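You operate a simulated robot arm through the tools that you are given. There is no shell and no other tool. Be economical: measure what you need, move in short steps, check, and stop when the job is done.

You run a simulated two-armed robot. Do the job below in one go: nothing can be reset, and whatever is moved stays where it is left.

## Task
Clamp the housing in the blue holder and snap its lid on.
Fine: take the housing and lid next to the holder; steady the holder with the other hand while the red knob turns; clamp before the lid goes on.

It is judged by the outcome, as a careful person would: the job done as asked, and still so three seconds after it is handed in. It fails if anything else is knocked over, pushed out of place, dropped, spilled or broken. Lids that push on must go on centred and level and be pressed home; caps that screw on are set level and turned clockwise until they are tight.

## Robot
Two 7-joint arms with two-finger parallel grippers on one trunk, on a base that drives. Base frame: it is fixed to the floor where the robot stands at the start and does not move with it; the origin is under the middle of the robot, x ahead of it, y to its left, z up. Units: m, degrees, N and s.
The left shoulder is at the start at [0.07, 0.163, 1.12], the right one opposite. Places, roughly: bed of the clamp holder [0.5, -0.1, 0.8]; clamp knob [0.5, 0, 0.8]; jaw of the blue holder [0.5, 0, 0.8]; white housing [0.5, 0.2, 0.8]. Payload 3.43 kg a hand.
Tool frame (each hand has its own): the origin (TCP) lies between the finger pads and is the grasp point; the fingertips stand 0.034 m ahead of it; z points along the fingers, y is the line along which they close. The gripper opens to 0.128 m. The fingers are 0.024 m wide and 0.012 m thick; the gripper's body (0.048 by 0.13 m) begins 0.096 m behind the TCP.
Orientation is told as [roll, pitch, yaw] about the base's x, y, z axes, in that order, counted from this pose: with the fingers straight down and closing along the base's y, the tool's x points along the base's -x, its y along +y and its z along -z.

## Interface
- The arms move only by the tool move_arm. It takes "left_commands", "right_commands" or both (then of equal length, played together; a hand with none holds still); each is a list of rows, each a list of 7 numbers: the opening, from 0 (shut) to 1 (fully open), then the shift along the tool's x, y, z in units of 20 mm (1.0 is 20 mm), then the turn, a rotation vector about the tool's x, y, z in units of 6 degrees (1.0 is 6 degrees). In form: [[claw, dx, dy, dz, rx, ry, rz], ...]. A call has 1 to 10 rows; each row shifts and turns the commanded pose from where the row before left it, along the tool's axes as they then stand. A call with a number of a shift or a turn outside -1 to 1 is refused whole. A row lasts 0.2 s, in which the tool goes at most 0.05 m and 8.6 degrees; a call with a longer step from one row to the next is refused whole, and so is a gripper value outside its range. Where a pose cannot be reached the arm comes as near as it can. A force on the tool above 60 N (or 10 N above the force at the start of the call, whichever is more), or a blocked arm, ends the call early, and 0.2 s more pass. The fingers move at their own pace (about 0.153 m/s each) and stop on an object; they squeeze with about 30 N. The grip force told is the motor's: it shows also when the fingers shut on nothing. Time passes only in rows, and 0.2 s behind the last, so rows that do not move let the fingers close. It gives the time, the measured TCP pose, the force on the tool (base axes), the opening and the grip force at its end, in the units of the frame above (readings bear some noise), with the torque about the TCP (base axes, N m) and any sound that the robot's microphone picked up.
- Cameras (640 x 400 px; columns grow to the right, rows downward): "scene" is now at [0.1405, -0.0093, 1.3519]; the picture's right is [-0.11, -0.99, 0.00], its down [-0.54, 0.06, -0.84] and it looks along [0.84, -0.09, -0.54] (base axes); focal length 225 px, centre (320, 200). "left" rides on the left gripper at [0.076, 0.011, -0.16] in its tool frame; the picture's right is [-0.15, 0.99, 0.00], its down [-0.88, -0.13, -0.46] and it looks along [-0.45, -0.07, 0.89] (tool axes); focal length 234 px, centre (320, 200). "right" rides on the right gripper at [0.076, -0.011, -0.16] in its tool frame; the picture's right is [0.15, 0.99, 0.00], its down [-0.88, 0.13, -0.46] and it looks along [-0.45, 0.07, 0.89] (tool axes); focal length 234 px, centre (320, 200). There is no depth. A picture from a camera that has moved, and an enlarged one, comes with that camera's place and axes in the base frame and with its lens.
- camera(camera): a new picture of that camera. The clock stands still meanwhile.
- raise_lower(by): slides the trunk up (or, below 0, down) by that many m; the arms and the scene camera ride with it, the base frame stays. It gives what a move gives, with no picture.
- drive_base(legs): drives the robot by 1 to 6 legs, each [ahead, left, turn to the left] in m, m and degrees, along the robot's own axes; the way and the turn of a leg run together, so that a leg with both is an arc; at most 1.5 m and 180 degrees a leg. The arms and the cameras ride along, it lands a little off, and it stops where it bumps. It gives what a move gives.
- pan_tilt(pan, tilt): turns the head with the scene camera to pan (to the left, within 86 degrees either way) and tilt (down, from -29 to 69), counted from straight ahead of the robot. It gives what a move gives.
- enlarge(camera, box): a new picture of the part [left, top, right, bottom] of that camera's present view, enlarged. The clock stands still meanwhile.
- finish_job(): hands the job in; it is judged then, once.

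Go step by step. Nothing tells you exact positions but the pictures and the camera data: compare them with the known pose of the tool, close in by small moves and look again before you grip or let go. The budget is 120 turns and 100 pictures, counting those below and the enlarged ones. Unless the task says otherwise, let go and move clear before handing in, and close with one line.

The tools are called after "Emit:" as name(argument=value, ...) on one line, values as JSON. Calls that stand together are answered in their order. move_arm: Moves the arms, as the interface text tells. Its arguments: {"type":"object","properties":{"left_commands":{"type":"array"},"right_commands":{"type":"array"}},"required":[]} The other tools are called the same way: raise_lower (by) slides the trunk up or down; drive_base (legs) drives the base; pan_tilt (pan, tilt) turns the head that bears the scene camera; camera (camera) takes a picture; enlarge (camera, box) takes an enlarged picture of a part of a camera's view; finish_job () hands the job in.

At the start:

```text
time_s: 0.0
left_position: [0.5944, 0.3102, 1.1582]
left_orientation: [0.0, 0.1, 0.1]
left_contact_force: [0.2, 0.6, 0.3]
left_torque: [0.01, -0.01, 0.01]
left_gripper_width: 0.1278
left_grip_force: 0.0
right_position: [0.5872, -0.2293, 1.144]
right_orientation: [0.0, 0.0, 0.0]
right_contact_force: [0.3, -0.3, -0.4]
right_torque: [0.01, -0.03, -0.01]
right_gripper_width: 0.1277
right_grip_force: 0.1
trunk travel left (down, up): [-0.6, 0.34]
robot x, y, heading: [-0.0017, -0.0011, -0.2]
head pan, tilt: [-6.1, 32.7]
```

scene: 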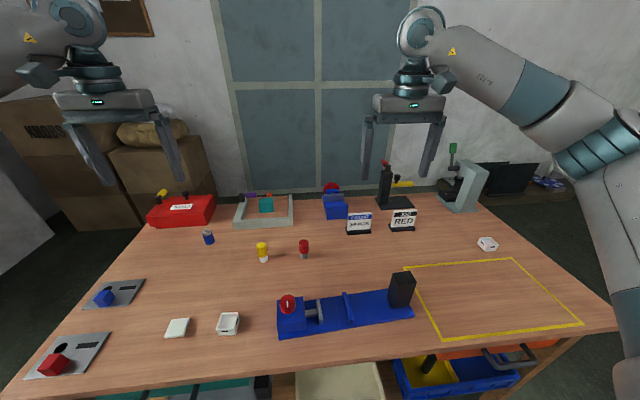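
right: 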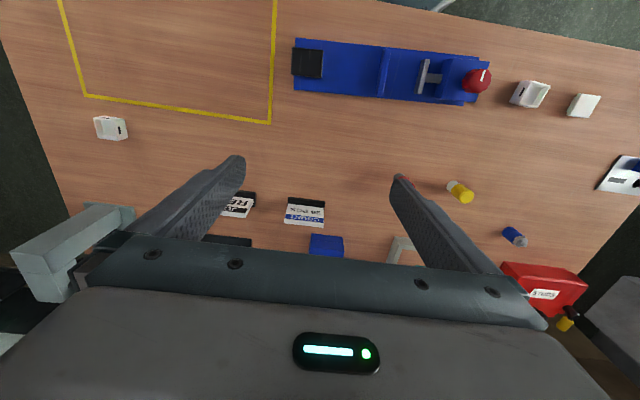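
left: 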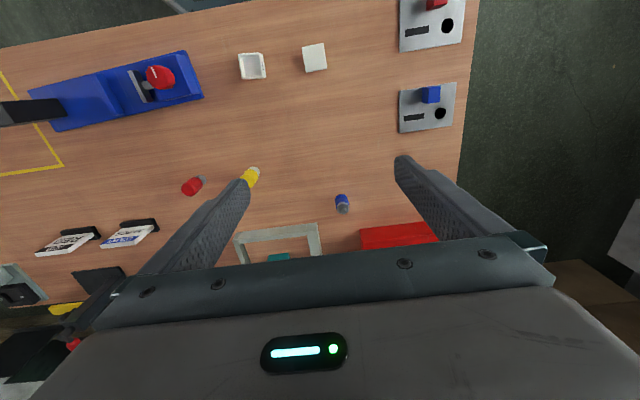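

I see the blue holder in the front centre, with the red knob at its left end and the housing and lid just left of that. I'll take enlarged views to measure them.

Emit:
enlarge(camera="scene", box=[260, 255, 430, 361])

Emit:
enlarge(camera="scene", box=[150, 290, 270, 365])

Emit:
enlarge(camera="right", box=[280, 20, 620, 232])

Emit:
enlarge(camera="left", box=[30, 20, 350, 220])

```text
3.76 times, centred on (345, 308) of scene
camera zoom: at [0.1405, -0.0093, 1.3519], right [-0.11, -0.99, 0.0], down [-0.54, 0.06, -0.84], along [0.84, -0.09, -0.54], focal length 846 px, centre (226, -207)
```

zoom: 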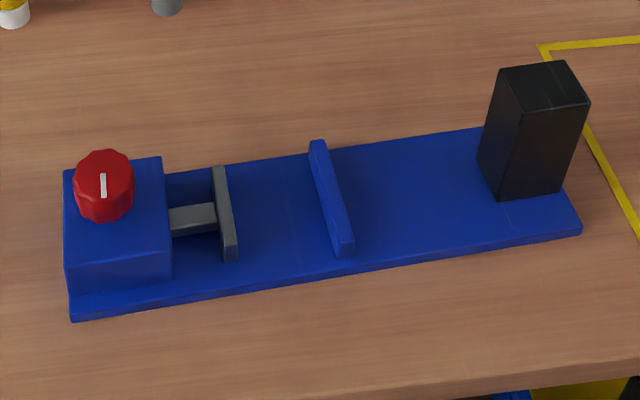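

```text
5.33 times, centred on (210, 328) of scene
camera zoom: at [0.1405, -0.0093, 1.3519], right [-0.11, -0.99, 0.0], down [-0.54, 0.06, -0.84], along [0.84, -0.09, -0.54], focal length 1198 px, centre (907, -480)
```

zoom: 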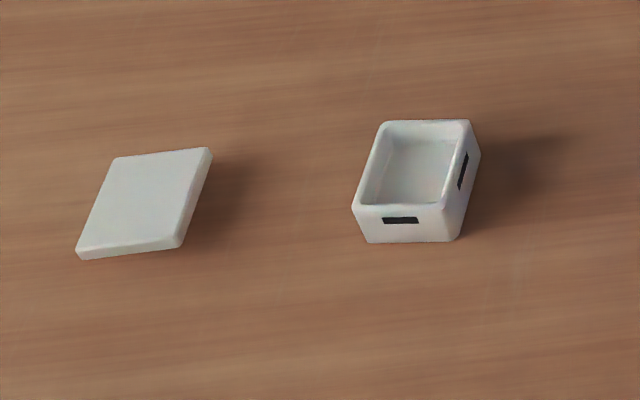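

```text
1.88 times, centred on (450, 126) of right
camera zoom: at [0.5122, -0.2402, 1.3037], right [-0.15, 0.99, 0.0], down [0.88, 0.13, 0.46], along [0.45, 0.07, -0.89], focal length 441 px, centre (75, 339)
```

zoom: 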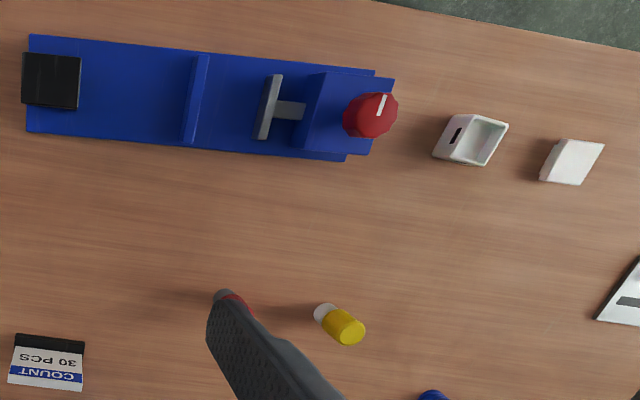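

```text
2.00 times, centred on (190, 120) of left
camera zoom: at [0.5187, 0.3206, 1.3185], right [0.15, 0.99, 0.0], down [0.88, -0.13, 0.46], along [0.45, -0.07, -0.89], focal length 468 px, centre (580, 360)
```

zoom: 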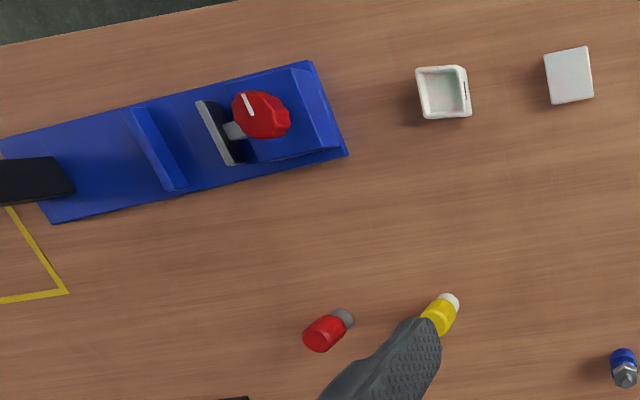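

From triangulating the scene and hand views, the tabletop near the holder is at about z=0.765. The knob is at about (0.473, 0.037, 0.84), the housing at (0.477, 0.188) and the black block at (0.488, -0.268) with its top near 0.87. I'll bring both hands above their targets, with the left one turning so its fingers close along x.

Emit:
move_arm(left_commands=[[1, 0.734, -0.763, 0.8, 0, 0, 0], [1, 0.734, -0.763, 0.8, 0, 0, 0], [1, 0.734, -0.763, 0.8, 0, 0, 0], [1, 0.734, -0.763, 0.8, 0, 0, 0], [1, 0.734, -0.763, 0.8, 0, 0, 0], [1, 0.734, -0.763, 0.8, 0, 0, 0], [1, 0.734, -0.763, 0.8, 0, 0, 0], [1, 0.734, -0.763, 0.8, 0, 0, 0], [1, 0, 0, 0.44, 0, 0, 1], [1, 0, 0, 0.44, 0, 0, 1]], right_commands=[[1, 0.496, -0.194, 0.5, 0, 0, 0], [1, 0.496, -0.194, 0.5, 0, 0, 0], [1, 0.496, -0.194, 0.5, 0, 0, 0], [1, 0.496, -0.194, 0.5, 0, 0, 0], [1, 0.496, -0.194, 0.5, 0, 0, 0], [1, 0.496, -0.194, 0.5, 0, 0, 0], [1, 0.496, -0.194, 0.5, 0, 0, 0], [1, 0.496, -0.194, 0.5, 0, 0, 0], [1, 0.496, -0.194, 0.5, 0, 0, 0], [1, 0.496, -0.194, 0.5, 0, 0, 0]])

Emit:
move_arm(left_commands=[[1, 0, 0, 0.4, 0, 0, 1], [1, 0, 0, 0.4, 0, 0, 1], [1, 0, 0, 0.4, 0, 0, 1], [1, 0, 0, 0.4, 0, 0, 1], [1, 0, 0, 0.4, 0, 0, 1], [1, 0, 0, 0.4, 0, 0, 1], [1, 0, 0, 0.4, 0, 0, 1], [1, 0, 0, 0.4, 0, 0, 1], [1, 0, 0, 0.4, 0, 0, 1], [1, 0, 0, 0.4, 0, 0, 1]])

Emit:
move_arm(left_commands=[[1, 0, 0, 0.4, 0, 0, 1], [1, 0, 0, 0.4, 0, 0, 1], [1, 0, 0, 0.4, 0, 0, 1], [1, 0, 0, 0, 0, 0, 0]])

Emit:
camera(camera="left")

Emit:
camera(camera="right")

Emit:
camera(camera="scene")

```text
time_s: 2.2
left_position: [0.4772, 0.1884, 1.0127]
left_orientation: [0.0, 0.1, -12.0]
left_contact_force: [-0.4, -0.2, -0.3]
left_torque: [-0.01, 0.02, 0.05]
left_gripper_width: 0.1279
left_grip_force: 0.3
right_position: [0.4884, -0.2697, 1.0448]
right_orientation: [0.0, 0.0, 0.0]
right_contact_force: [0.1, -0.5, 0.0]
right_torque: [0.0, 0.01, -0.04]
right_gripper_width: 0.1279
right_grip_force: 0.0
trunk travel left (down, up): [-0.6, 0.34]
robot x, y, heading: [-0.0025, 0.0017, 0.0]
head pan, tilt: [-6.1, 32.7]
```

```text
time_s: 4.4
left_position: [0.4766, 0.1877, 0.9322]
left_orientation: [0.0, 0.0, -72.0]
left_contact_force: [0.2, -0.3, -0.6]
left_torque: [0.02, 0.02, 0.06]
left_gripper_width: 0.128
left_grip_force: 0.0
right_position: [0.4886, -0.2676, 1.0442]
right_orientation: [0.1, 0.1, 0.0]
right_contact_force: [-0.1, -0.4, -0.1]
right_torque: [0.01, 0.01, -0.01]
right_gripper_width: 0.1282
right_grip_force: 0.0
trunk travel left (down, up): [-0.6, 0.34]
robot x, y, heading: [-0.0023, -0.0003, 0.0]
head pan, tilt: [-6.1, 32.7]
```

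```text
time_s: 5.4
left_position: [0.4492, 0.1788, 0.9207]
left_orientation: [-0.1, 0.2, -80.8]
left_contact_force: [0.8, 0.0, 0.0]
left_torque: [0.01, -0.02, 0.01]
left_gripper_width: 0.1279
left_grip_force: 0.2
left hand out of reach, approached as far as the arm can: row 1, 2, 3
right_position: [0.4888, -0.2677, 1.0457]
right_orientation: [0.1, 0.1, 0.0]
right_contact_force: [0.3, -0.6, 0.3]
right_torque: [0.0, -0.04, 0.02]
right_gripper_width: 0.1282
right_grip_force: 0.0
trunk travel left (down, up): [-0.6, 0.34]
robot x, y, heading: [0.0026, -0.0019, -0.1]
head pan, tilt: [-6.1, 32.7]
```

```text
92 pictures are left
camera left: at [0.4482, 0.2564, 1.0815], right [1.0, 0.01, 0.0], down [0.01, -0.89, 0.45], along [0.01, -0.45, -0.89], focal length 234 px, centre (320, 200)
```

left: 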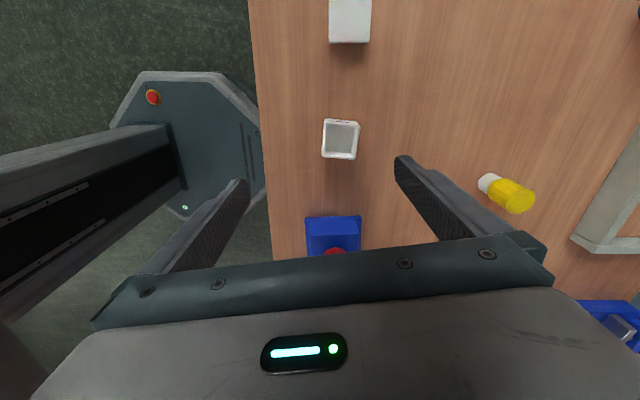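

```text
91 pictures are left
camera right: at [0.4132, -0.2792, 1.2042], right [-0.15, 0.99, 0.0], down [0.88, 0.13, 0.46], along [0.45, 0.07, -0.89], focal length 234 px, centre (320, 200)
```

right: 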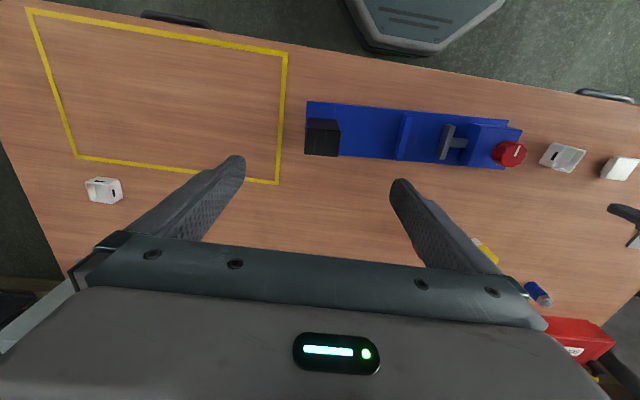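

```text
90 pictures are left
camera scene: at [0.1403, -0.0092, 1.3519], right [-0.11, -0.99, 0.0], down [-0.54, 0.06, -0.84], along [0.84, -0.09, -0.54], focal length 225 px, centre (320, 200)
```

scene: 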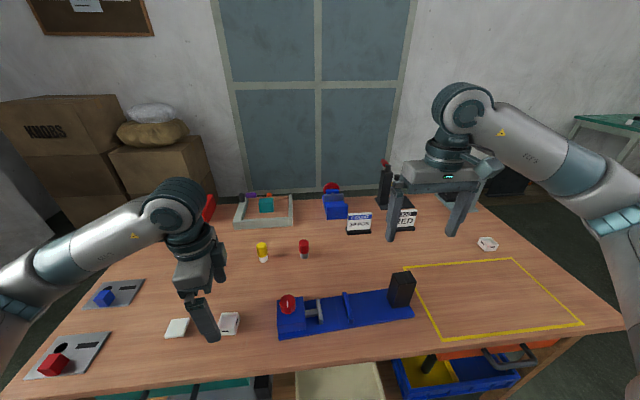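

The left wrist reaches its limit near yaw -78 here. Shifting the robot about 0.15 m to the left should relieve it, and both hands are clear above everything.

Emit:
move_arm(left_commands=[[1, 0, 0, -1, 0, 0, -1], [1, 0, 0, -1, 0, 0, -1], [1, 0, 0, -1, 0, 0, -1], [1, 0, 0, 0, 0, 0, 0]])

Emit:
drive_base(legs=[[0, 0.15, 0]])

```text
time_s: 6.4
left_position: [0.4498, 0.1796, 0.9811]
left_orientation: [0.1, 0.2, -62.8]
left_contact_force: [0.0, 0.8, 0.0]
left_torque: [-0.03, -0.02, -0.01]
left_gripper_width: 0.128
left_grip_force: 0.2
right_position: [0.4886, -0.2691, 1.0444]
right_orientation: [0.0, 0.0, -0.1]
right_contact_force: [-0.5, 0.6, 0.0]
right_torque: [-0.02, 0.0, -0.02]
right_gripper_width: 0.1281
right_grip_force: 0.1
trunk travel left (down, up): [-0.6, 0.34]
robot x, y, heading: [-0.0007, 0.0006, -0.2]
head pan, tilt: [-6.1, 32.7]
```

```text
time_s: 7.8
left_position: [0.4503, 0.3272, 0.9808]
left_orientation: [0.0, 0.1, -62.8]
left_contact_force: [0.9, 0.9, -0.6]
left_torque: [-0.02, 0.02, 0.02]
left_gripper_width: 0.1279
left_grip_force: 0.1
right_position: [0.489, -0.1215, 1.045]
right_orientation: [0.0, 0.0, 0.0]
right_contact_force: [-0.9, 0.2, -0.4]
right_torque: [-0.04, 0.0, -0.01]
right_gripper_width: 0.1281
right_grip_force: 0.0
trunk travel left (down, up): [-0.6, 0.34]
robot x, y, heading: [-0.001, 0.1526, 0.1]
head pan, tilt: [-6.1, 32.7]
```

Emit:
move_arm(left_commands=[[1, -0.84, -0.24, 0, 0, 0, 0], [1, -0.84, -0.24, 0, 0, 0, 0], [1, -0.84, -0.24, 0, 0, 0, 0], [1, -0.84, -0.24, 0, 0, 0, 0], [1, -0.84, -0.24, 0, 0, 0, 0], [1, -0.84, -0.24, 0, 0, 0, 0], [1, -0.84, -0.24, 0, 0, 0, 0], [1, -0.84, -0.24, 0, 0, 0, 0]], right_commands=[[1, 0, -0.92, 0, 0, 0, 0], [1, 0, -0.92, 0, 0, 0, 0], [1, 0, -0.92, 0, 0, 0, 0], [1, 0, -0.92, 0, 0, 0, 0], [1, 0, -0.92, 0, 0, 0, 0], [1, 0, -0.92, 0, 0, 0, 0], [1, 0, -0.92, 0, 0, 0, 0], [1, 0, -0.92, 0, 0, 0, 0]])

Emit:
move_arm(left_commands=[[1, 0, 0, 0.7, 0, 0, 0.906], [1, 0, 0, 0.7, 0, 0, 0.906], [1, 0, 0, 0.7, 0, 0, 0.906], [1, 0, 0, 0.7, 0, 0, 0.906], [1, 0, 0, 0.7, 0, 0, 0.906], [1, 0, 0, 0, 0, 0, 0]])

Emit:
camera(camera="left")

Emit:
enlarge(camera="left", box=[260, 80, 420, 180])

Emit:
camera(camera="right")

```text
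time_s: 9.6
left_position: [0.4781, 0.1886, 0.9825]
left_orientation: [0.1, 0.2, -62.8]
left_contact_force: [0.5, 0.1, 0.4]
left_torque: [0.07, 0.03, 0.01]
left_gripper_width: 0.1277
left_grip_force: 0.1
right_position: [0.4874, -0.269, 1.0456]
right_orientation: [0.1, 0.0, 0.0]
right_contact_force: [0.4, 0.0, -0.4]
right_torque: [0.03, 0.0, 0.01]
right_gripper_width: 0.128
right_grip_force: 0.0
trunk travel left (down, up): [-0.6, 0.34]
robot x, y, heading: [-0.0004, 0.1473, 0.0]
head pan, tilt: [-6.1, 32.7]
```

```text
time_s: 11.0
left_position: [0.4765, 0.1911, 0.9193]
left_orientation: [0.0, 0.1, -87.3]
left_contact_force: [0.1, -0.3, -0.1]
left_torque: [-0.04, 0.02, -0.01]
left_gripper_width: 0.1279
left_grip_force: 0.1
left hand out of reach, approached as far as the arm can: row 5
right_position: [0.4881, -0.2683, 1.0462]
right_orientation: [0.0, 0.0, 0.1]
right_contact_force: [0.3, -0.3, 0.3]
right_torque: [-0.02, -0.01, -0.01]
right_gripper_width: 0.1281
right_grip_force: 0.1
trunk travel left (down, up): [-0.6, 0.34]
robot x, y, heading: [0.0032, 0.147, -0.2]
head pan, tilt: [-6.1, 32.7]
```

```text
89 pictures are left
camera left: at [0.4836, 0.2663, 1.0786], right [0.99, -0.1, 0.0], down [-0.09, -0.89, 0.45], along [-0.05, -0.45, -0.89], focal length 234 px, centre (320, 200)
```

left: 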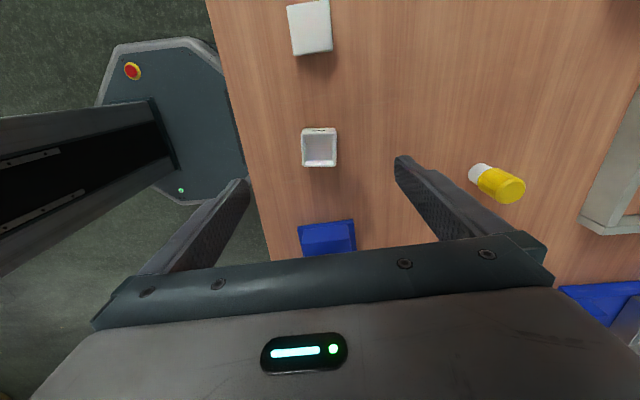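

```text
4.00 times, centred on (340, 130) of left
camera zoom: at [0.4836, 0.2663, 1.0786], right [0.99, -0.1, 0.0], down [-0.09, -0.89, 0.45], along [-0.05, -0.45, -0.89], focal length 937 px, centre (240, 480)
```

zoom: 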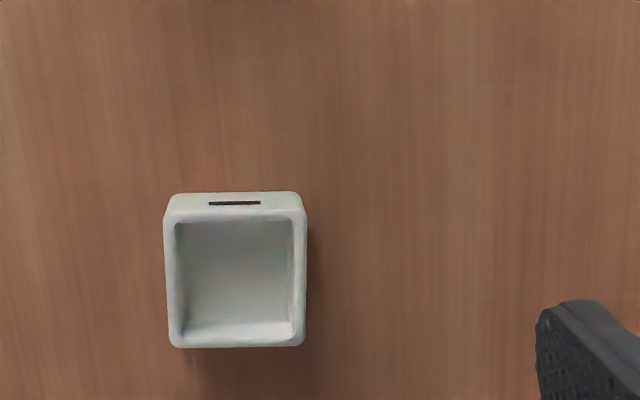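

```text
87 pictures are left
camera right: at [0.4122, -0.2789, 1.2051], right [-0.15, 0.99, 0.0], down [0.88, 0.13, 0.46], along [0.45, 0.07, -0.89], focal length 234 px, centre (320, 200)
```

right: 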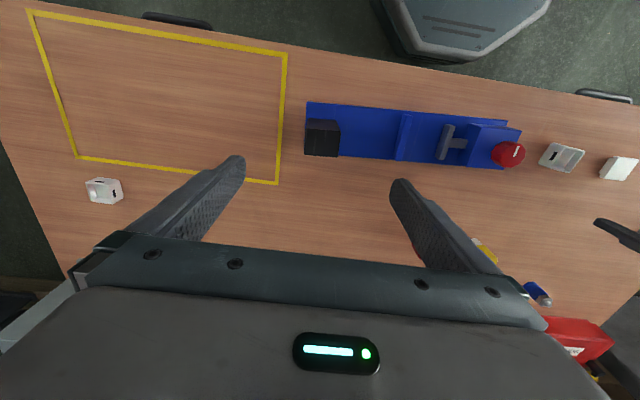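

The housing sits turned about -6° and the wrist is still near its limit. I'll shift the base another 0.13 m left, which will also suit picking up the lid, and then re-centre the hands.

Emit:
drive_base(legs=[[0, 0.13, 0]])

Emit:
move_arm(left_commands=[[1, -0.93, 0, 0, 0, 0, 0.2], [1, -0.93, 0, 0, 0, 0, 0.2], [1, -0.93, 0, 0, 0, 0, 0.2], [1, -0.93, 0, 0, 0, 0, 0.2], [1, -0.93, 0, 0, 0, 0, 0.2], [1, -0.93, 0, 0, 0, 0, 0.2], [1, -0.93, 0, 0, 0, 0, 0.0]], right_commands=[[1, 0, -0.92, 0, 0, 0, 0], [1, 0, -0.92, 0, 0, 0, 0], [1, 0, -0.92, 0, 0, 0, 0], [1, 0, -0.92, 0, 0, 0, 0], [1, 0, -0.92, 0, 0, 0, 0], [1, 0, -0.92, 0, 0, 0, 0], [1, 0, -0.92, 0, 0, 0, 0]])

Emit:
enlarge(camera="left", box=[220, 60, 460, 210])

Emit:
enlarge(camera="right", box=[290, 60, 640, 220])

```text
time_s: 12.3
left_position: [0.4754, 0.3213, 0.9178]
left_orientation: [-0.1, 0.1, -87.3]
left_contact_force: [-0.1, -0.6, 0.1]
left_torque: [-0.07, -0.02, 0.02]
left_gripper_width: 0.1279
left_grip_force: 0.1
right_position: [0.4873, -0.1374, 1.0458]
right_orientation: [0.0, -0.1, -0.1]
right_contact_force: [0.3, 0.8, 0.4]
right_torque: [-0.01, -0.02, 0.04]
right_gripper_width: 0.1282
right_grip_force: 0.0
trunk travel left (down, up): [-0.6, 0.34]
robot x, y, heading: [-0.0011, 0.2799, -0.3]
head pan, tilt: [-6.1, 32.7]
```

```text
time_s: 13.9
left_position: [0.4768, 0.2654, 0.9172]
left_orientation: [0.0, 0.2, -90.6]
left_contact_force: [-0.4, -0.6, -0.4]
left_torque: [-0.01, 0.0, -0.01]
left_gripper_width: 0.128
left_grip_force: 0.0
left hand out of reach, approached as far as the arm can: row 3, 4, 5, 6, 7
right_position: [0.4861, -0.267, 1.0461]
right_orientation: [0.0, 0.0, -0.1]
right_contact_force: [-0.4, -0.8, 0.1]
right_torque: [-0.03, -0.02, 0.01]
right_gripper_width: 0.1282
right_grip_force: 0.0
trunk travel left (down, up): [-0.6, 0.34]
robot x, y, heading: [0.0019, 0.2792, -0.2]
head pan, tilt: [-6.1, 32.7]
```

```text
2.67 times, centred on (340, 135) of left
camera zoom: at [0.4886, 0.3406, 1.0785], right [0.99, -0.16, 0.0], down [-0.14, -0.88, 0.45], along [-0.07, -0.45, -0.89], focal length 624 px, centre (267, 373)
```

zoom: 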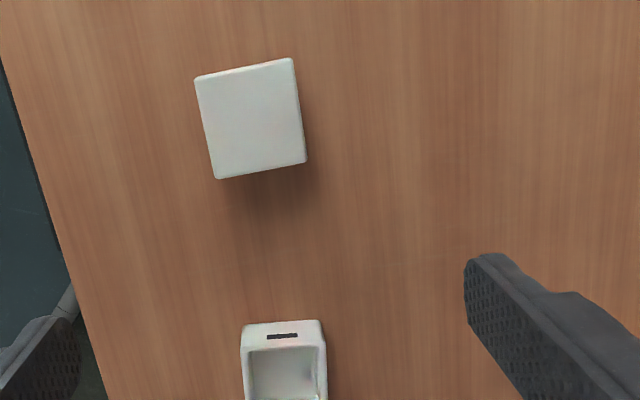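

```text
1.83 times, centred on (465, 140) of right
camera zoom: at [0.4116, -0.2781, 1.205], right [-0.15, 0.99, 0.0], down [0.88, 0.13, 0.46], along [0.45, 0.07, -0.89], focal length 428 px, centre (55, 310)
```

zoom: 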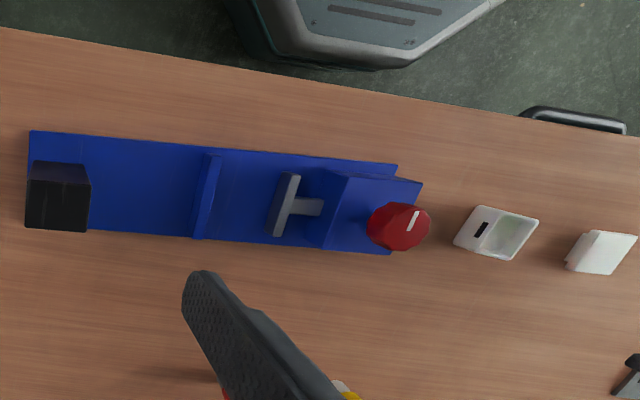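

The -90° side is near this arm's limit across the body, so I'll try the +90° side, raising slightly and rotating the hand over the housing.

Emit:
move_arm(left_commands=[[1, 0, 0, -0.5, 0, 0, -1], [1, 0, 0, -0.5, 0, 0, -1], [1, 0, 0, -0.5, 0, 0, -1], [1, 0, 0, 0, 0, 0, -1], [1, 0, 0, 0, 0, 0, -1], [1, 0, 0, 0, 0, 0, -1], [1, 0, 0, 0, 0, 0, -1], [1, 0, 0, 0, 0, 0, -1], [1, 0, 0, 0, 0, 0, -1], [1, 0, 0, 0, 0, 0, -1]])

Emit:
move_arm(left_commands=[[1, 0, 0, 0, 0, 0, -1], [1, 0, 0, 0, 0, 0, -1], [1, 0, 0, 0, 0, 0, -1], [1, 0, 0, 0, 0, 0, -1], [1, 0, 0, 0, 0, 0, -1], [1, 0, 0, 0, 0, 0, -1], [1, 0, 0, 0, 0, 0, -1], [1, 0, 0, 0, 0, 0, -1], [1, 0, 0, 0, 0, 0, -1], [1, 0, 0, 0, 0, 0, -1]])

Emit:
move_arm(left_commands=[[1, 0, 0, 0, 0, 0, -1], [1, 0, 0, 0, 0, 0, -1], [1, 0, 0, 0, 0, 0, -1], [1, 0, 0, 0, 0, 0, -1], [1, 0, 0, 0, 0, 0, -1], [1, 0, 0, 0, 0, 0, -1], [1, 0, 0, 0, 0, 0, -1], [1, 0, 0, 0, 0, 0, -1], [1, 0, 0, 0, 0, 0, -1], [1, 0, 0, 0, 0, 0, -0.1]])

```text
time_s: 16.1
left_position: [0.4755, 0.2654, 0.9481]
left_orientation: [0.1, 0.0, -31.4]
left_contact_force: [0.3, -0.3, 0.9]
left_torque: [-0.02, 0.0, -0.01]
left_gripper_width: 0.1279
left_grip_force: 0.1
right_position: [0.4875, -0.2669, 1.046]
right_orientation: [0.1, -0.1, 0.0]
right_contact_force: [-0.8, -0.2, -0.5]
right_torque: [0.03, 0.0, -0.01]
right_gripper_width: 0.1279
right_grip_force: 0.1
trunk travel left (down, up): [-0.6, 0.34]
robot x, y, heading: [0.0011, 0.2791, 0.1]
head pan, tilt: [-6.1, 32.7]
```

```text
time_s: 18.3
left_position: [0.4759, 0.2647, 0.9468]
left_orientation: [0.2, -0.2, 28.7]
left_contact_force: [-0.3, -0.5, -0.8]
left_torque: [-0.01, 0.0, 0.03]
left_gripper_width: 0.128
left_grip_force: 0.1
right_position: [0.487, -0.2679, 1.0459]
right_orientation: [0.0, 0.0, -0.1]
right_contact_force: [-0.8, 0.3, 0.4]
right_torque: [-0.01, 0.01, 0.03]
right_gripper_width: 0.1278
right_grip_force: 0.0
trunk travel left (down, up): [-0.6, 0.34]
robot x, y, heading: [0.0008, 0.2747, 0.0]
head pan, tilt: [-6.1, 32.7]
```

```text
time_s: 20.5
left_position: [0.4747, 0.2656, 0.9488]
left_orientation: [0.0, -0.1, 83.3]
left_contact_force: [-0.3, 1.2, 0.4]
left_torque: [0.03, 0.01, 0.02]
left_gripper_width: 0.1281
left_grip_force: 0.2
right_position: [0.4861, -0.2674, 1.0455]
right_orientation: [0.1, 0.0, -0.1]
right_contact_force: [-0.7, -0.5, 1.1]
right_torque: [-0.01, -0.01, -0.02]
right_gripper_width: 0.1279
right_grip_force: 0.1
trunk travel left (down, up): [-0.6, 0.34]
robot x, y, heading: [-0.0011, 0.278, -0.3]
head pan, tilt: [-6.1, 32.7]
```

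The +90° side works. I'm moving over the housing and lower for a closer look.

Emit:
move_arm(left_commands=[[1, 0.754, -0.108, 0.7, 0, 0, 0], [1, 0.754, -0.108, 0.7, 0, 0, 0], [1, 0.754, -0.108, 0.7, 0, 0, 0], [1, 0.754, -0.108, 0.7, 0, 0, 0], [1, 0.754, -0.108, 0.7, 0, 0, 0], [1, 0, 0, 0, 0, 0, 0]])

Emit:
camera(camera="left")

Emit:
camera(camera="scene")

```text
time_s: 21.9
left_position: [0.4777, 0.1888, 0.8772]
left_orientation: [-0.1, -0.1, 83.1]
left_contact_force: [0.7, 0.4, 0.3]
left_torque: [0.0, -0.01, -0.01]
left_gripper_width: 0.128
left_grip_force: 0.0
right_position: [0.4873, -0.2679, 1.0468]
right_orientation: [0.0, -0.1, -0.2]
right_contact_force: [-0.6, 0.8, -0.1]
right_torque: [-0.04, 0.05, -0.01]
right_gripper_width: 0.1282
right_grip_force: 0.0
trunk travel left (down, up): [-0.6, 0.34]
robot x, y, heading: [-0.0015, 0.2762, -0.2]
head pan, tilt: [-6.1, 32.7]
```

```text
84 pictures are left
camera left: at [0.4576, 0.1143, 1.0374], right [-0.96, 0.26, 0.0], down [0.23, 0.86, 0.46], along [0.12, 0.44, -0.89], focal length 234 px, centre (320, 200)
```

left: 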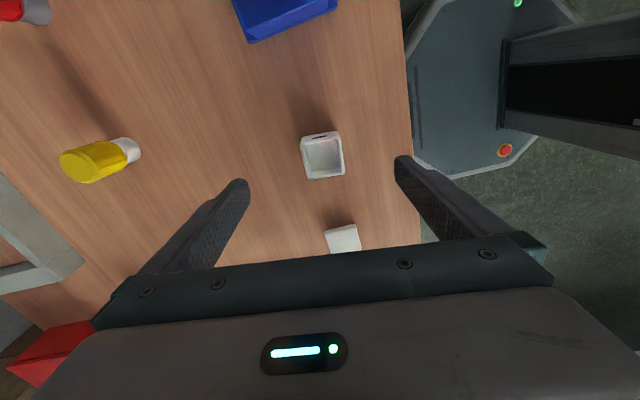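

```text
83 pictures are left
camera scene: at [0.1404, 0.2691, 1.3519], right [-0.11, -0.99, 0.0], down [-0.54, 0.06, -0.84], along [0.84, -0.09, -0.54], focal length 225 px, centre (320, 200)
```

scene: 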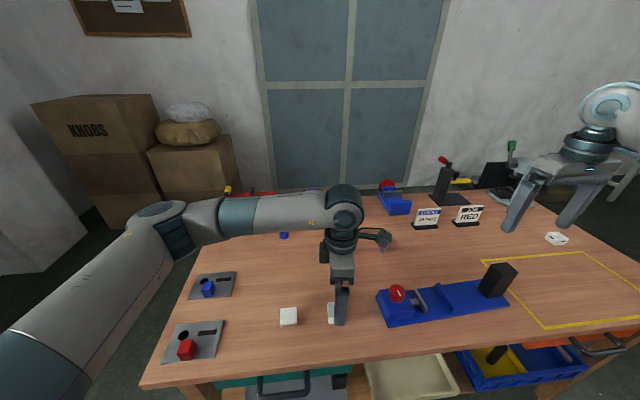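

The hand is centred on the housing and its yaw matches. I'm descending in stages.

Emit:
move_arm(left_commands=[[1, 0, 0.14, 0.85, 0, 0, 0], [0.8, 0, 0, 0.85, 0, 0, 0], [0.7, 0, 0, 0.85, 0, 0, 0], [0.7, 0, 0, 0.85, 0, 0, 0], [0.7, 0, 0, 0, 0, 0, 0]])

Emit:
enlarge(camera="scene", box=[260, 250, 420, 350])

Emit:
camera(camera="left")

```text
time_s: 23.1
left_position: [0.4761, 0.1896, 0.8103]
left_orientation: [-0.1, -0.1, 83.1]
left_contact_force: [0.0, -0.3, 0.6]
left_torque: [-0.02, 0.01, 0.0]
left_gripper_width: 0.0898
left_grip_force: 0.1
right_position: [0.4867, -0.2672, 1.0459]
right_orientation: [0.0, -0.1, 0.0]
right_contact_force: [0.3, -0.1, -0.4]
right_torque: [0.01, 0.0, 0.0]
right_gripper_width: 0.1283
right_grip_force: 0.0
trunk travel left (down, up): [-0.6, 0.34]
robot x, y, heading: [-0.0013, 0.2789, 0.1]
head pan, tilt: [-6.1, 32.7]
```

```text
4.00 times, centred on (340, 300) of scene
camera zoom: at [0.1404, 0.2686, 1.3519], right [-0.11, -0.99, 0.0], down [-0.54, 0.06, -0.84], along [0.84, -0.09, -0.54], focal length 899 px, centre (240, -200)
```

zoom: 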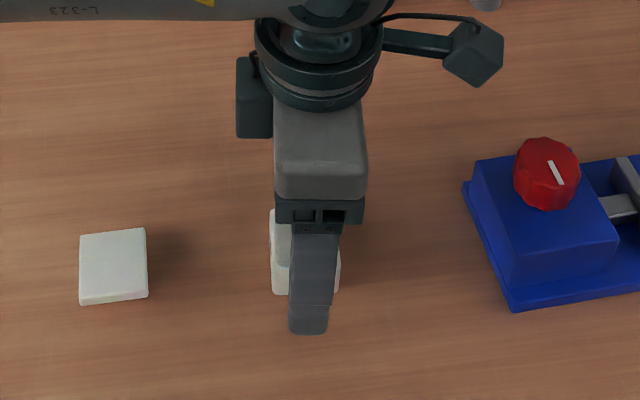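

```text
81 pictures are left
camera left: at [0.4552, 0.1153, 0.9698], right [-0.96, 0.26, 0.0], down [0.23, 0.86, 0.46], along [0.12, 0.44, -0.89], focal length 234 px, centre (320, 200)
```

left: 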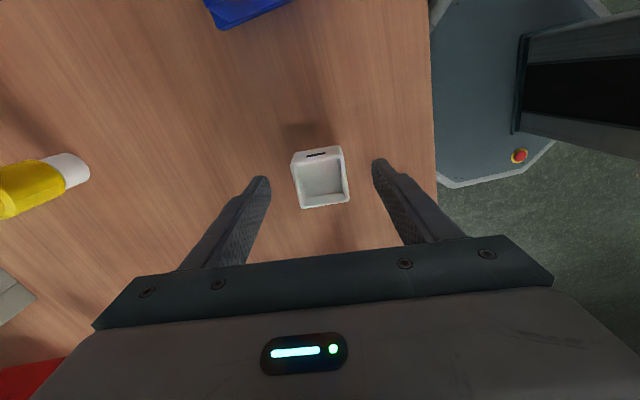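

Emit:
move_arm(left_commands=[[0.65, 0, 0, 0.25, 0, 0, 0], [0.65, 0, 0, 0.2, 0, 0, 0], [0.65, 0, 0, 0.0, 0, 0, 0]])

Emit:
enlarge(camera="scene", box=[300, 290, 380, 340])

```text
time_s: 23.9
left_position: [0.4762, 0.1893, 0.8015]
left_orientation: [-0.1, -0.1, 83.1]
left_contact_force: [-0.1, -0.1, -0.2]
left_torque: [0.04, 0.03, -0.01]
left_gripper_width: 0.0834
left_grip_force: 0.0
right_position: [0.4871, -0.2668, 1.046]
right_orientation: [0.0, 0.0, -0.1]
right_contact_force: [-1.0, 0.1, -0.4]
right_torque: [0.0, 0.02, 0.0]
right_gripper_width: 0.1278
right_grip_force: 0.0
trunk travel left (down, up): [-0.6, 0.34]
robot x, y, heading: [-0.0027, 0.2799, -0.0]
head pan, tilt: [-6.1, 32.7]
```

```text
8.00 times, centred on (340, 315) of scene
camera zoom: at [0.1405, 0.2687, 1.3519], right [-0.11, -0.99, 0.0], down [-0.54, 0.06, -0.84], along [0.84, -0.09, -0.54], focal length 1798 px, centre (160, -720)
```

zoom: 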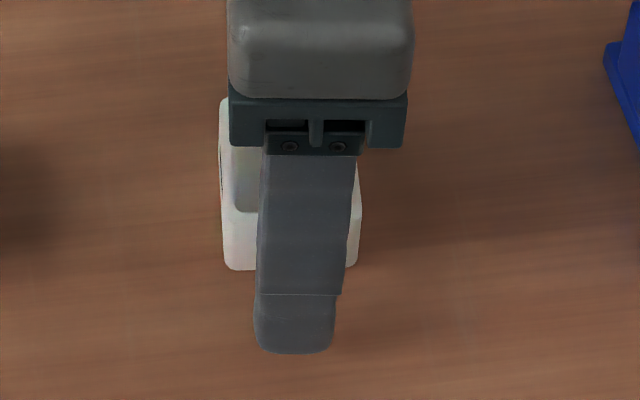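

The fingertips are beside the housing walls, a few mm above the table. I'm closing on it.

Emit:
move_arm(left_commands=[[0.5, 0, 0, 0.1, 0, 0, 0], [0.4, 0, 0, 0, 0, 0, 0], [0.3, 0, 0, 0, 0, 0, 0], [0.2, 0, 0, 0, 0, 0, 0], [0.2, 0, 0, 0, 0, 0, 0]])

Emit:
enlarge(camera="left", box=[200, 80, 440, 230])

```text
time_s: 25.1
left_position: [0.4747, 0.1898, 0.7987]
left_orientation: [0.0, -0.2, 83.1]
left_contact_force: [-0.1, 0.6, -0.5]
left_torque: [-0.03, -0.03, -0.02]
left_gripper_width: 0.0429
left_grip_force: 30.4
right_position: [0.4872, -0.2672, 1.0457]
right_orientation: [0.0, 0.1, -0.1]
right_contact_force: [0.2, 0.0, -0.9]
right_torque: [-0.02, 0.03, -0.01]
right_gripper_width: 0.1279
right_grip_force: 0.0
trunk travel left (down, up): [-0.6, 0.34]
robot x, y, heading: [-0.0002, 0.278, -0.4]
head pan, tilt: [-6.1, 32.7]
```

```text
2.67 times, centred on (320, 155) of left
camera zoom: at [0.4551, 0.1152, 0.959], right [-0.96, 0.26, 0.0], down [0.23, 0.86, 0.46], along [0.12, 0.44, -0.89], focal length 624 px, centre (320, 320)
```

zoom: 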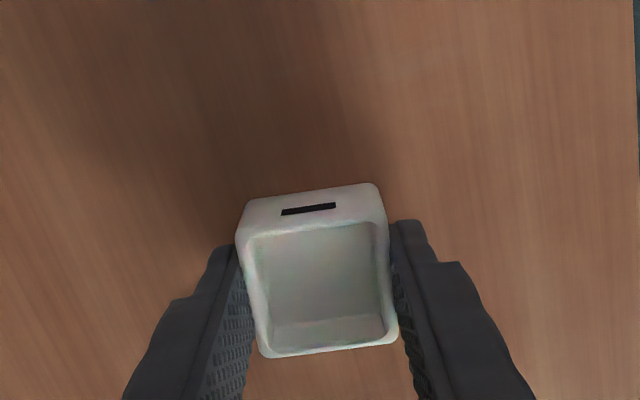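

The housing is gripped (0.043 m wide). I'm lifting it clear of the knob and carrying it over the gap between the jaw and the rib.

Emit:
move_arm(left_commands=[[0.2, 0, 0, -0.5, 0, 0, 0], [0.2, 0, 0, -1, 0, 0, 0], [0.2, 0, 0, -1, 0, 0, 0], [0.2, 0, 0, -1, 0, 0, 0], [0.2, 0, 0, -1, 0, 0, 0], [0.2, 0, 0, -1, 0, 0, 0], [0.2, 0, 0, -1, 0, 0, 0]])

Emit:
move_arm(left_commands=[[0.2, 0.956, -0.132, 0, 0, 0, 0], [0.2, 0.956, -0.132, 0, 0, 0, 0], [0.2, 0.956, -0.132, 0, 0, 0, 0], [0.2, 0.956, -0.132, 0, 0, 0, 0], [0.2, 0.956, -0.132, 0, 0, 0, 0], [0.2, 0.956, -0.132, 0, 0, 0, 0], [0.2, 0.956, -0.132, 0, 0, 0, 0], [0.2, 0.956, -0.132, 0, 0, 0, 0], [0.2, 0.956, -0.132, 0, 0, 0, 0], [0.2, 0.956, -0.132, 0, 0, 0, 0]])

Emit:
move_arm(left_commands=[[0.2, 0.956, -0.132, 0, 0, 0, 0], [0.2, 0.956, -0.132, 0, 0, 0, 0], [0.2, 0.956, -0.132, 0, 0, 0, 0], [0.2, 0.956, -0.132, 0, 0, 0, 0], [0.2, 0, 0, 0, 0, 0, -0.83], [0.2, 0, 0, 0, 0, 0, -0.83], [0.2, 0, 0, 0, 0, 0, 0]])

Emit:
camera(camera="left")

Emit:
camera(camera="right")

Emit:
enlarge(camera="scene", box=[360, 230, 520, 330])

```text
time_s: 26.7
left_position: [0.4752, 0.189, 0.9294]
left_orientation: [0.0, -0.1, 83.3]
left_contact_force: [0.0, 0.0, -0.1]
left_torque: [0.0, -0.02, -0.01]
left_gripper_width: 0.0431
left_grip_force: 29.4
right_position: [0.4867, -0.2664, 1.0459]
right_orientation: [0.0, 0.0, 0.0]
right_contact_force: [-0.3, -0.1, -0.4]
right_torque: [0.0, -0.01, 0.02]
right_gripper_width: 0.1281
right_grip_force: 0.1
trunk travel left (down, up): [-0.6, 0.34]
robot x, y, heading: [-0.0037, 0.2771, -0.1]
head pan, tilt: [-6.1, 32.7]
```

```text
time_s: 28.9
left_position: [0.4794, -0.0045, 0.9274]
left_orientation: [-0.1, -0.3, 83.2]
left_contact_force: [-0.9, -0.6, 0.3]
left_torque: [-0.03, -0.02, 0.03]
left_gripper_width: 0.0428
left_grip_force: 30.0
right_position: [0.4868, -0.2692, 1.0459]
right_orientation: [0.0, 0.0, -0.1]
right_contact_force: [0.7, 0.7, -0.3]
right_torque: [0.01, -0.03, -0.01]
right_gripper_width: 0.1279
right_grip_force: 0.1
trunk travel left (down, up): [-0.6, 0.34]
robot x, y, heading: [0.0013, 0.2778, -0.1]
head pan, tilt: [-6.1, 32.7]
```

```text
time_s: 30.5
left_position: [0.4812, -0.0192, 0.9271]
left_orientation: [-0.1, -0.1, 93.3]
left_contact_force: [-0.4, 0.7, -0.8]
left_torque: [0.02, 0.01, -0.02]
left_gripper_width: 0.043
left_grip_force: 30.2
left hand out of reach, approached as far as the arm can: row 1, 2, 3, 4
right_position: [0.4877, -0.2685, 1.045]
right_orientation: [0.0, 0.1, -0.1]
right_contact_force: [-0.6, 0.1, -0.2]
right_torque: [-0.04, -0.04, 0.0]
right_gripper_width: 0.1279
right_grip_force: 0.1
trunk travel left (down, up): [-0.6, 0.34]
robot x, y, heading: [0.0037, 0.2797, -0.1]
head pan, tilt: [-6.1, 32.7]
```

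```text
78 pictures are left
camera left: at [0.4739, -0.0959, 1.0881], right [-1.0, 0.09, 0.0], down [0.08, 0.89, 0.46], along [0.04, 0.46, -0.89], focal length 234 px, centre (320, 200)
```

left: 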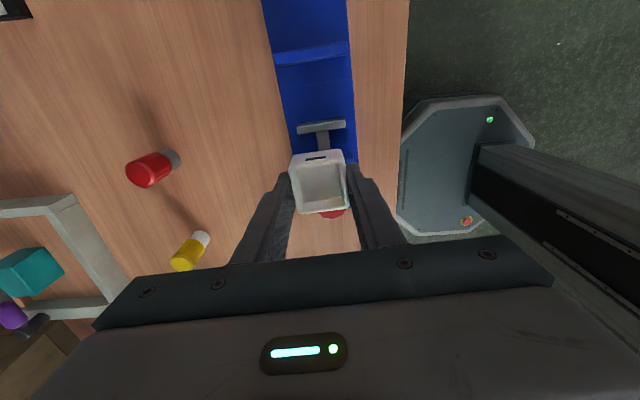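

```text
77 pictures are left
camera right: at [0.4117, -0.278, 1.205], right [-0.15, 0.99, 0.0], down [0.88, 0.13, 0.46], along [0.45, 0.07, -0.89], focal length 234 px, centre (320, 200)
```

right: 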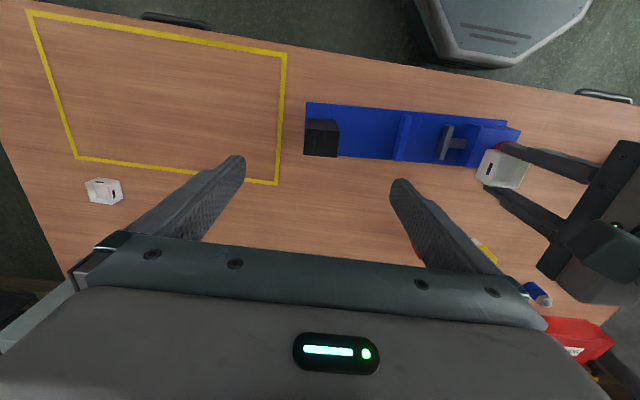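

```text
4.00 times, centred on (440, 280) of scene
camera zoom: at [0.1406, 0.2686, 1.3519], right [-0.11, -0.99, 0.0], down [-0.54, 0.06, -0.84], along [0.84, -0.09, -0.54], focal length 899 px, centre (-160, -120)
```

zoom: 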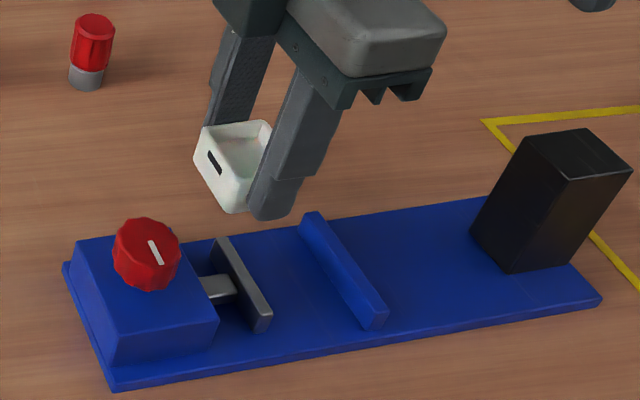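

I'm driving back right by 0.13 m to bring the holder within the left arm's reach, then re-centring both hands.

Emit:
drive_base(legs=[[0, -0.13, 0]])

Emit:
move_arm(left_commands=[[0.2, -0.83, 0, 0, 0, 0, 0], [0.2, -0.83, 0, 0, 0, 0, 0], [0.2, -0.83, 0, 0, 0, 0, 0], [0.2, -0.83, 0, 0, 0, 0, 0], [0.2, 0, 0, 0, 0, 0, 0], [0.2, 0, 0, 0, 0, 0, 0], [0.2, 0, 0, 0, 0, 0, 0]], right_commands=[[1, 0, 0.93, 0, 0, 0, 0], [1, 0, 0.93, 0, 0, 0, 0], [1, 0, 0.93, 0, 0, 0, 0], [1, 0, 0.93, 0, 0, 0, 0], [1, 0, 0.93, 0, 0, 0, 0], [1, 0, 0.93, 0, 0, 0, 0], [1, 0, 0.93, 0, 0, 0, 0]])

Emit:
camera(camera="left")

Emit:
camera(camera="right")

Emit:
camera(camera="scene")

```text
time_s: 31.7
left_position: [0.4814, -0.1465, 0.9284]
left_orientation: [-0.1, -0.1, 93.2]
left_contact_force: [0.3, 0.7, -0.4]
left_torque: [0.01, 0.03, 0.01]
left_gripper_width: 0.0429
left_grip_force: 30.2
right_position: [0.4858, -0.395, 1.0467]
right_orientation: [0.0, 0.0, -0.1]
right_contact_force: [-0.5, -0.8, -0.3]
right_torque: [0.02, 0.01, 0.01]
right_gripper_width: 0.128
right_grip_force: 0.1
trunk travel left (down, up): [-0.6, 0.34]
robot x, y, heading: [0.0009, 0.1522, -0.2]
head pan, tilt: [-6.1, 32.7]
```

```text
time_s: 33.3
left_position: [0.4775, -0.0796, 0.9286]
left_orientation: [0.1, -0.2, 93.0]
left_contact_force: [-1.1, 0.1, -0.3]
left_torque: [0.02, 0.02, 0.0]
left_gripper_width: 0.0431
left_grip_force: 29.8
right_position: [0.4864, -0.2644, 1.0467]
right_orientation: [0.0, 0.0, -0.2]
right_contact_force: [0.1, -0.6, -0.2]
right_torque: [0.01, 0.0, 0.01]
right_gripper_width: 0.1281
right_grip_force: 0.0
trunk travel left (down, up): [-0.6, 0.34]
robot x, y, heading: [-0.0012, 0.1526, -0.2]
head pan, tilt: [-6.1, 32.7]
```

```text
75 pictures are left
camera left: at [0.4702, -0.1574, 1.0889], right [-1.0, 0.09, 0.0], down [0.08, 0.89, 0.46], along [0.04, 0.46, -0.89], focal length 234 px, centre (320, 200)
```

left: 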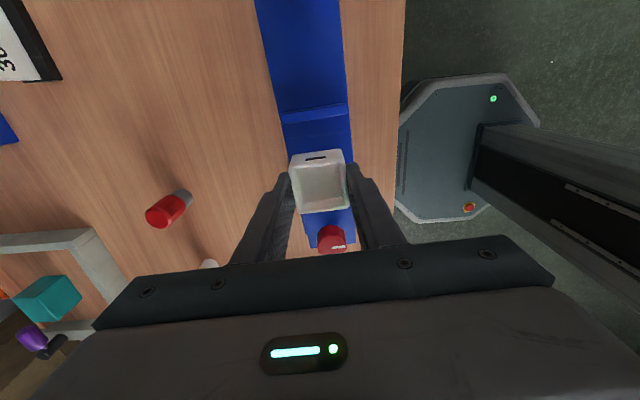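

```text
74 pictures are left
camera right: at [0.4109, -0.2748, 1.2056], right [-0.14, 0.99, 0.0], down [0.88, 0.13, 0.46], along [0.45, 0.07, -0.89], focal length 234 px, centre (320, 200)
```

right: 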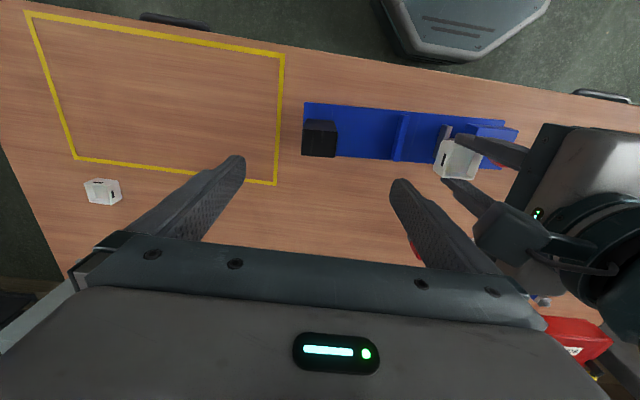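

```text
73 pictures are left
camera scene: at [0.1407, 0.1417, 1.3519], right [-0.11, -0.99, 0.0], down [-0.54, 0.06, -0.84], along [0.84, -0.09, -0.54], focal length 225 px, centre (320, 200)
```

scene: 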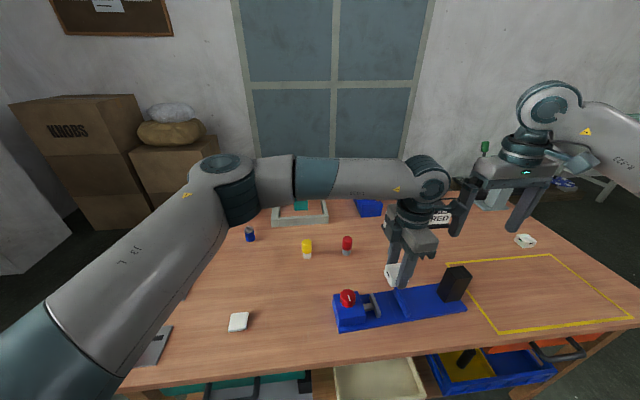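

Emit:
move_arm(left_commands=[[0.2, 0, 0, 0.8, 0, 0, -0.2], [0.2, 0, 0, 0.8, 0, 0, 0], [0.2, 0, 0, 0.8, 0, 0, 0], [0.2, 0, 0, 0.8, 0, 0, 0], [0.2, 0, 0, 0, 0, 0, 0]])

Emit:
camera(camera="left")

Emit:
enlarge(camera="scene", box=[320, 240, 480, 340])

Emit:
enlarge(camera="right", box=[290, 70, 550, 232])

```text
time_s: 34.5
left_position: [0.4777, -0.0802, 0.8657]
left_orientation: [-0.1, -0.1, 94.3]
left_contact_force: [-0.1, -0.3, 0.1]
left_torque: [0.01, -0.02, 0.0]
left_gripper_width: 0.0427
left_grip_force: 30.2
right_position: [0.4866, -0.2644, 1.0455]
right_orientation: [0.0, 0.0, -0.1]
right_contact_force: [-0.6, -0.3, 0.4]
right_torque: [0.02, -0.01, -0.01]
right_gripper_width: 0.1279
right_grip_force: 0.0
trunk travel left (down, up): [-0.6, 0.34]
robot x, y, heading: [0.0034, 0.1505, -0.1]
head pan, tilt: [-6.1, 32.7]
```

```text
72 pictures are left
camera left: at [0.4717, -0.1564, 1.0256], right [-1.0, 0.07, 0.0], down [0.06, 0.89, 0.46], along [0.03, 0.46, -0.89], focal length 234 px, centre (320, 200)
```

left: 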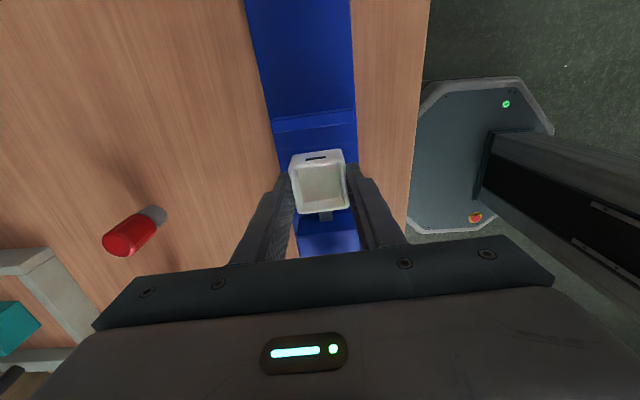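

```text
4.00 times, centred on (400, 290) of scene
camera zoom: at [0.1402, 0.1414, 1.3519], right [-0.11, -0.99, 0.0], down [-0.54, 0.06, -0.84], along [0.84, -0.09, -0.54], focal length 899 px, centre (0, -160)
```

zoom: 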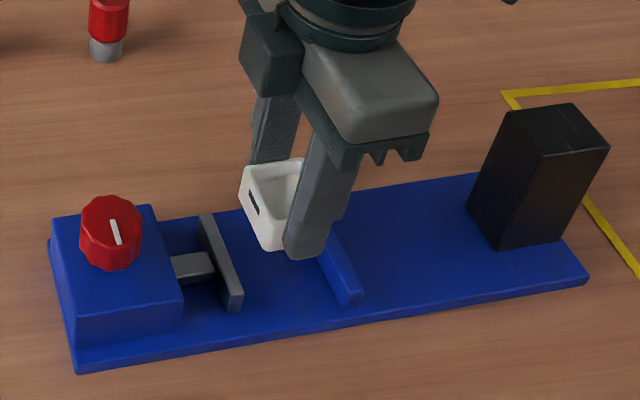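

```text
2.46 times, centred on (420, 151) of right
camera zoom: at [0.4105, -0.2752, 1.2057], right [-0.14, 0.99, 0.0], down [0.88, 0.13, 0.46], along [0.45, 0.07, -0.89], focal length 576 px, centre (74, 321)
```

zoom: 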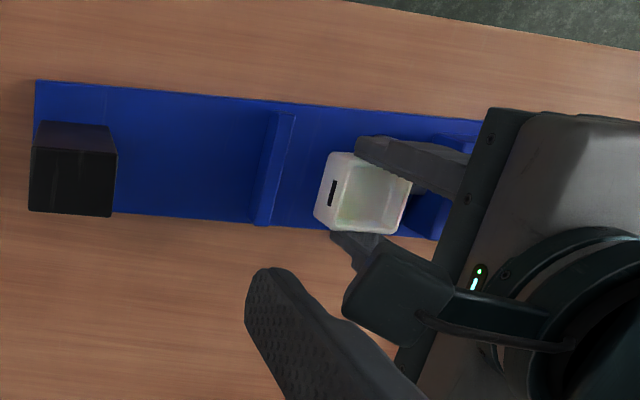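

The housing is aligned over the gap (rib centre about y=-0.123, jaw face about -0.05). I'm lowering it to just above the bed and checking.

Emit:
move_arm(left_commands=[[0.2, 0.12, 0, 0.5, 0, 0, 0], [0.2, 0, 0, 0.5, 0, 0, 0], [0.2, 0, 0, 0.5, 0, 0, 0], [0.2, 0, 0, 0.4, 0, 0, 0], [0.2, 0, 0, 0, 0, 0, 0]])

Emit:
enlarge(camera="left", box=[220, 70, 420, 230])

Emit:
enlarge(camera="scene", box=[340, 260, 440, 322])

Emit:
enlarge(camera="right", box=[380, 90, 520, 178])

```text
time_s: 35.7
left_position: [0.4765, -0.0827, 0.8275]
left_orientation: [-0.1, -0.1, 94.3]
left_contact_force: [1.0, 0.3, -0.9]
left_torque: [-0.02, -0.01, 0.03]
left_gripper_width: 0.0427
left_grip_force: 29.9
right_position: [0.4859, -0.2638, 1.0468]
right_orientation: [0.1, 0.0, -0.1]
right_contact_force: [0.0, -0.2, -0.2]
right_torque: [0.02, 0.0, 0.03]
right_gripper_width: 0.1283
right_grip_force: 0.1
trunk travel left (down, up): [-0.6, 0.34]
robot x, y, heading: [0.0001, 0.1503, -0.1]
head pan, tilt: [-6.1, 32.7]
```

```text
2.50 times, centred on (320, 150) of left
camera zoom: at [0.4714, -0.1596, 0.9867], right [-1.0, 0.07, 0.0], down [0.06, 0.89, 0.46], along [0.03, 0.46, -0.89], focal length 585 px, centre (320, 325)
```

zoom: 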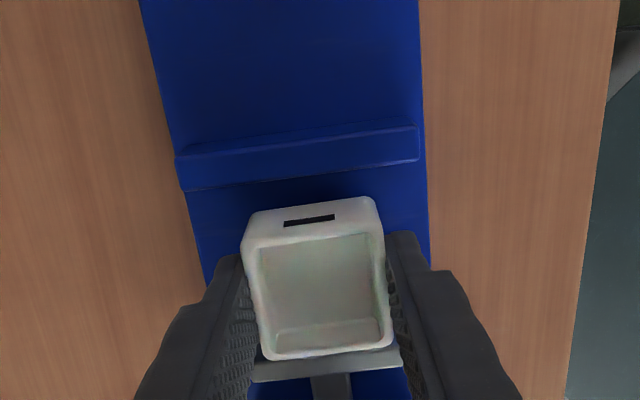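

```text
6.40 times, centred on (390, 291) of scene
camera zoom: at [0.1403, 0.1414, 1.3519], right [-0.11, -0.99, 0.0], down [-0.54, 0.06, -0.84], along [0.84, -0.09, -0.54], focal length 1438 px, centre (-128, -382)
```

zoom: 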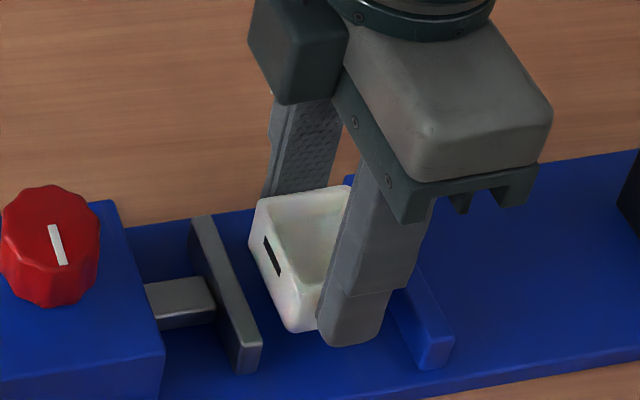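

```text
4.55 times, centred on (450, 134) of right
camera zoom: at [0.4107, -0.2752, 1.2056], right [-0.14, 0.99, 0.0], down [0.88, 0.13, 0.46], along [0.45, 0.07, -0.89], focal length 1064 px, centre (-271, 500)
```

zoom: 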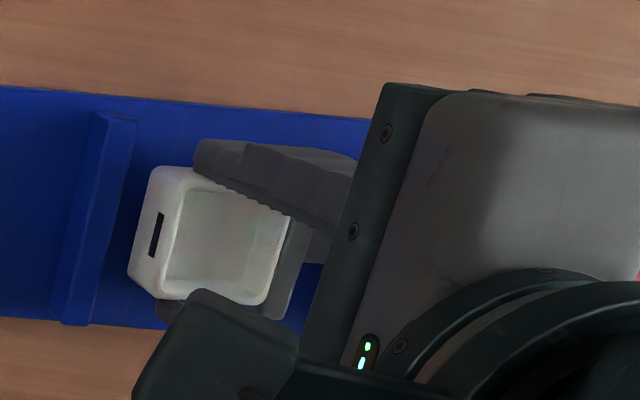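

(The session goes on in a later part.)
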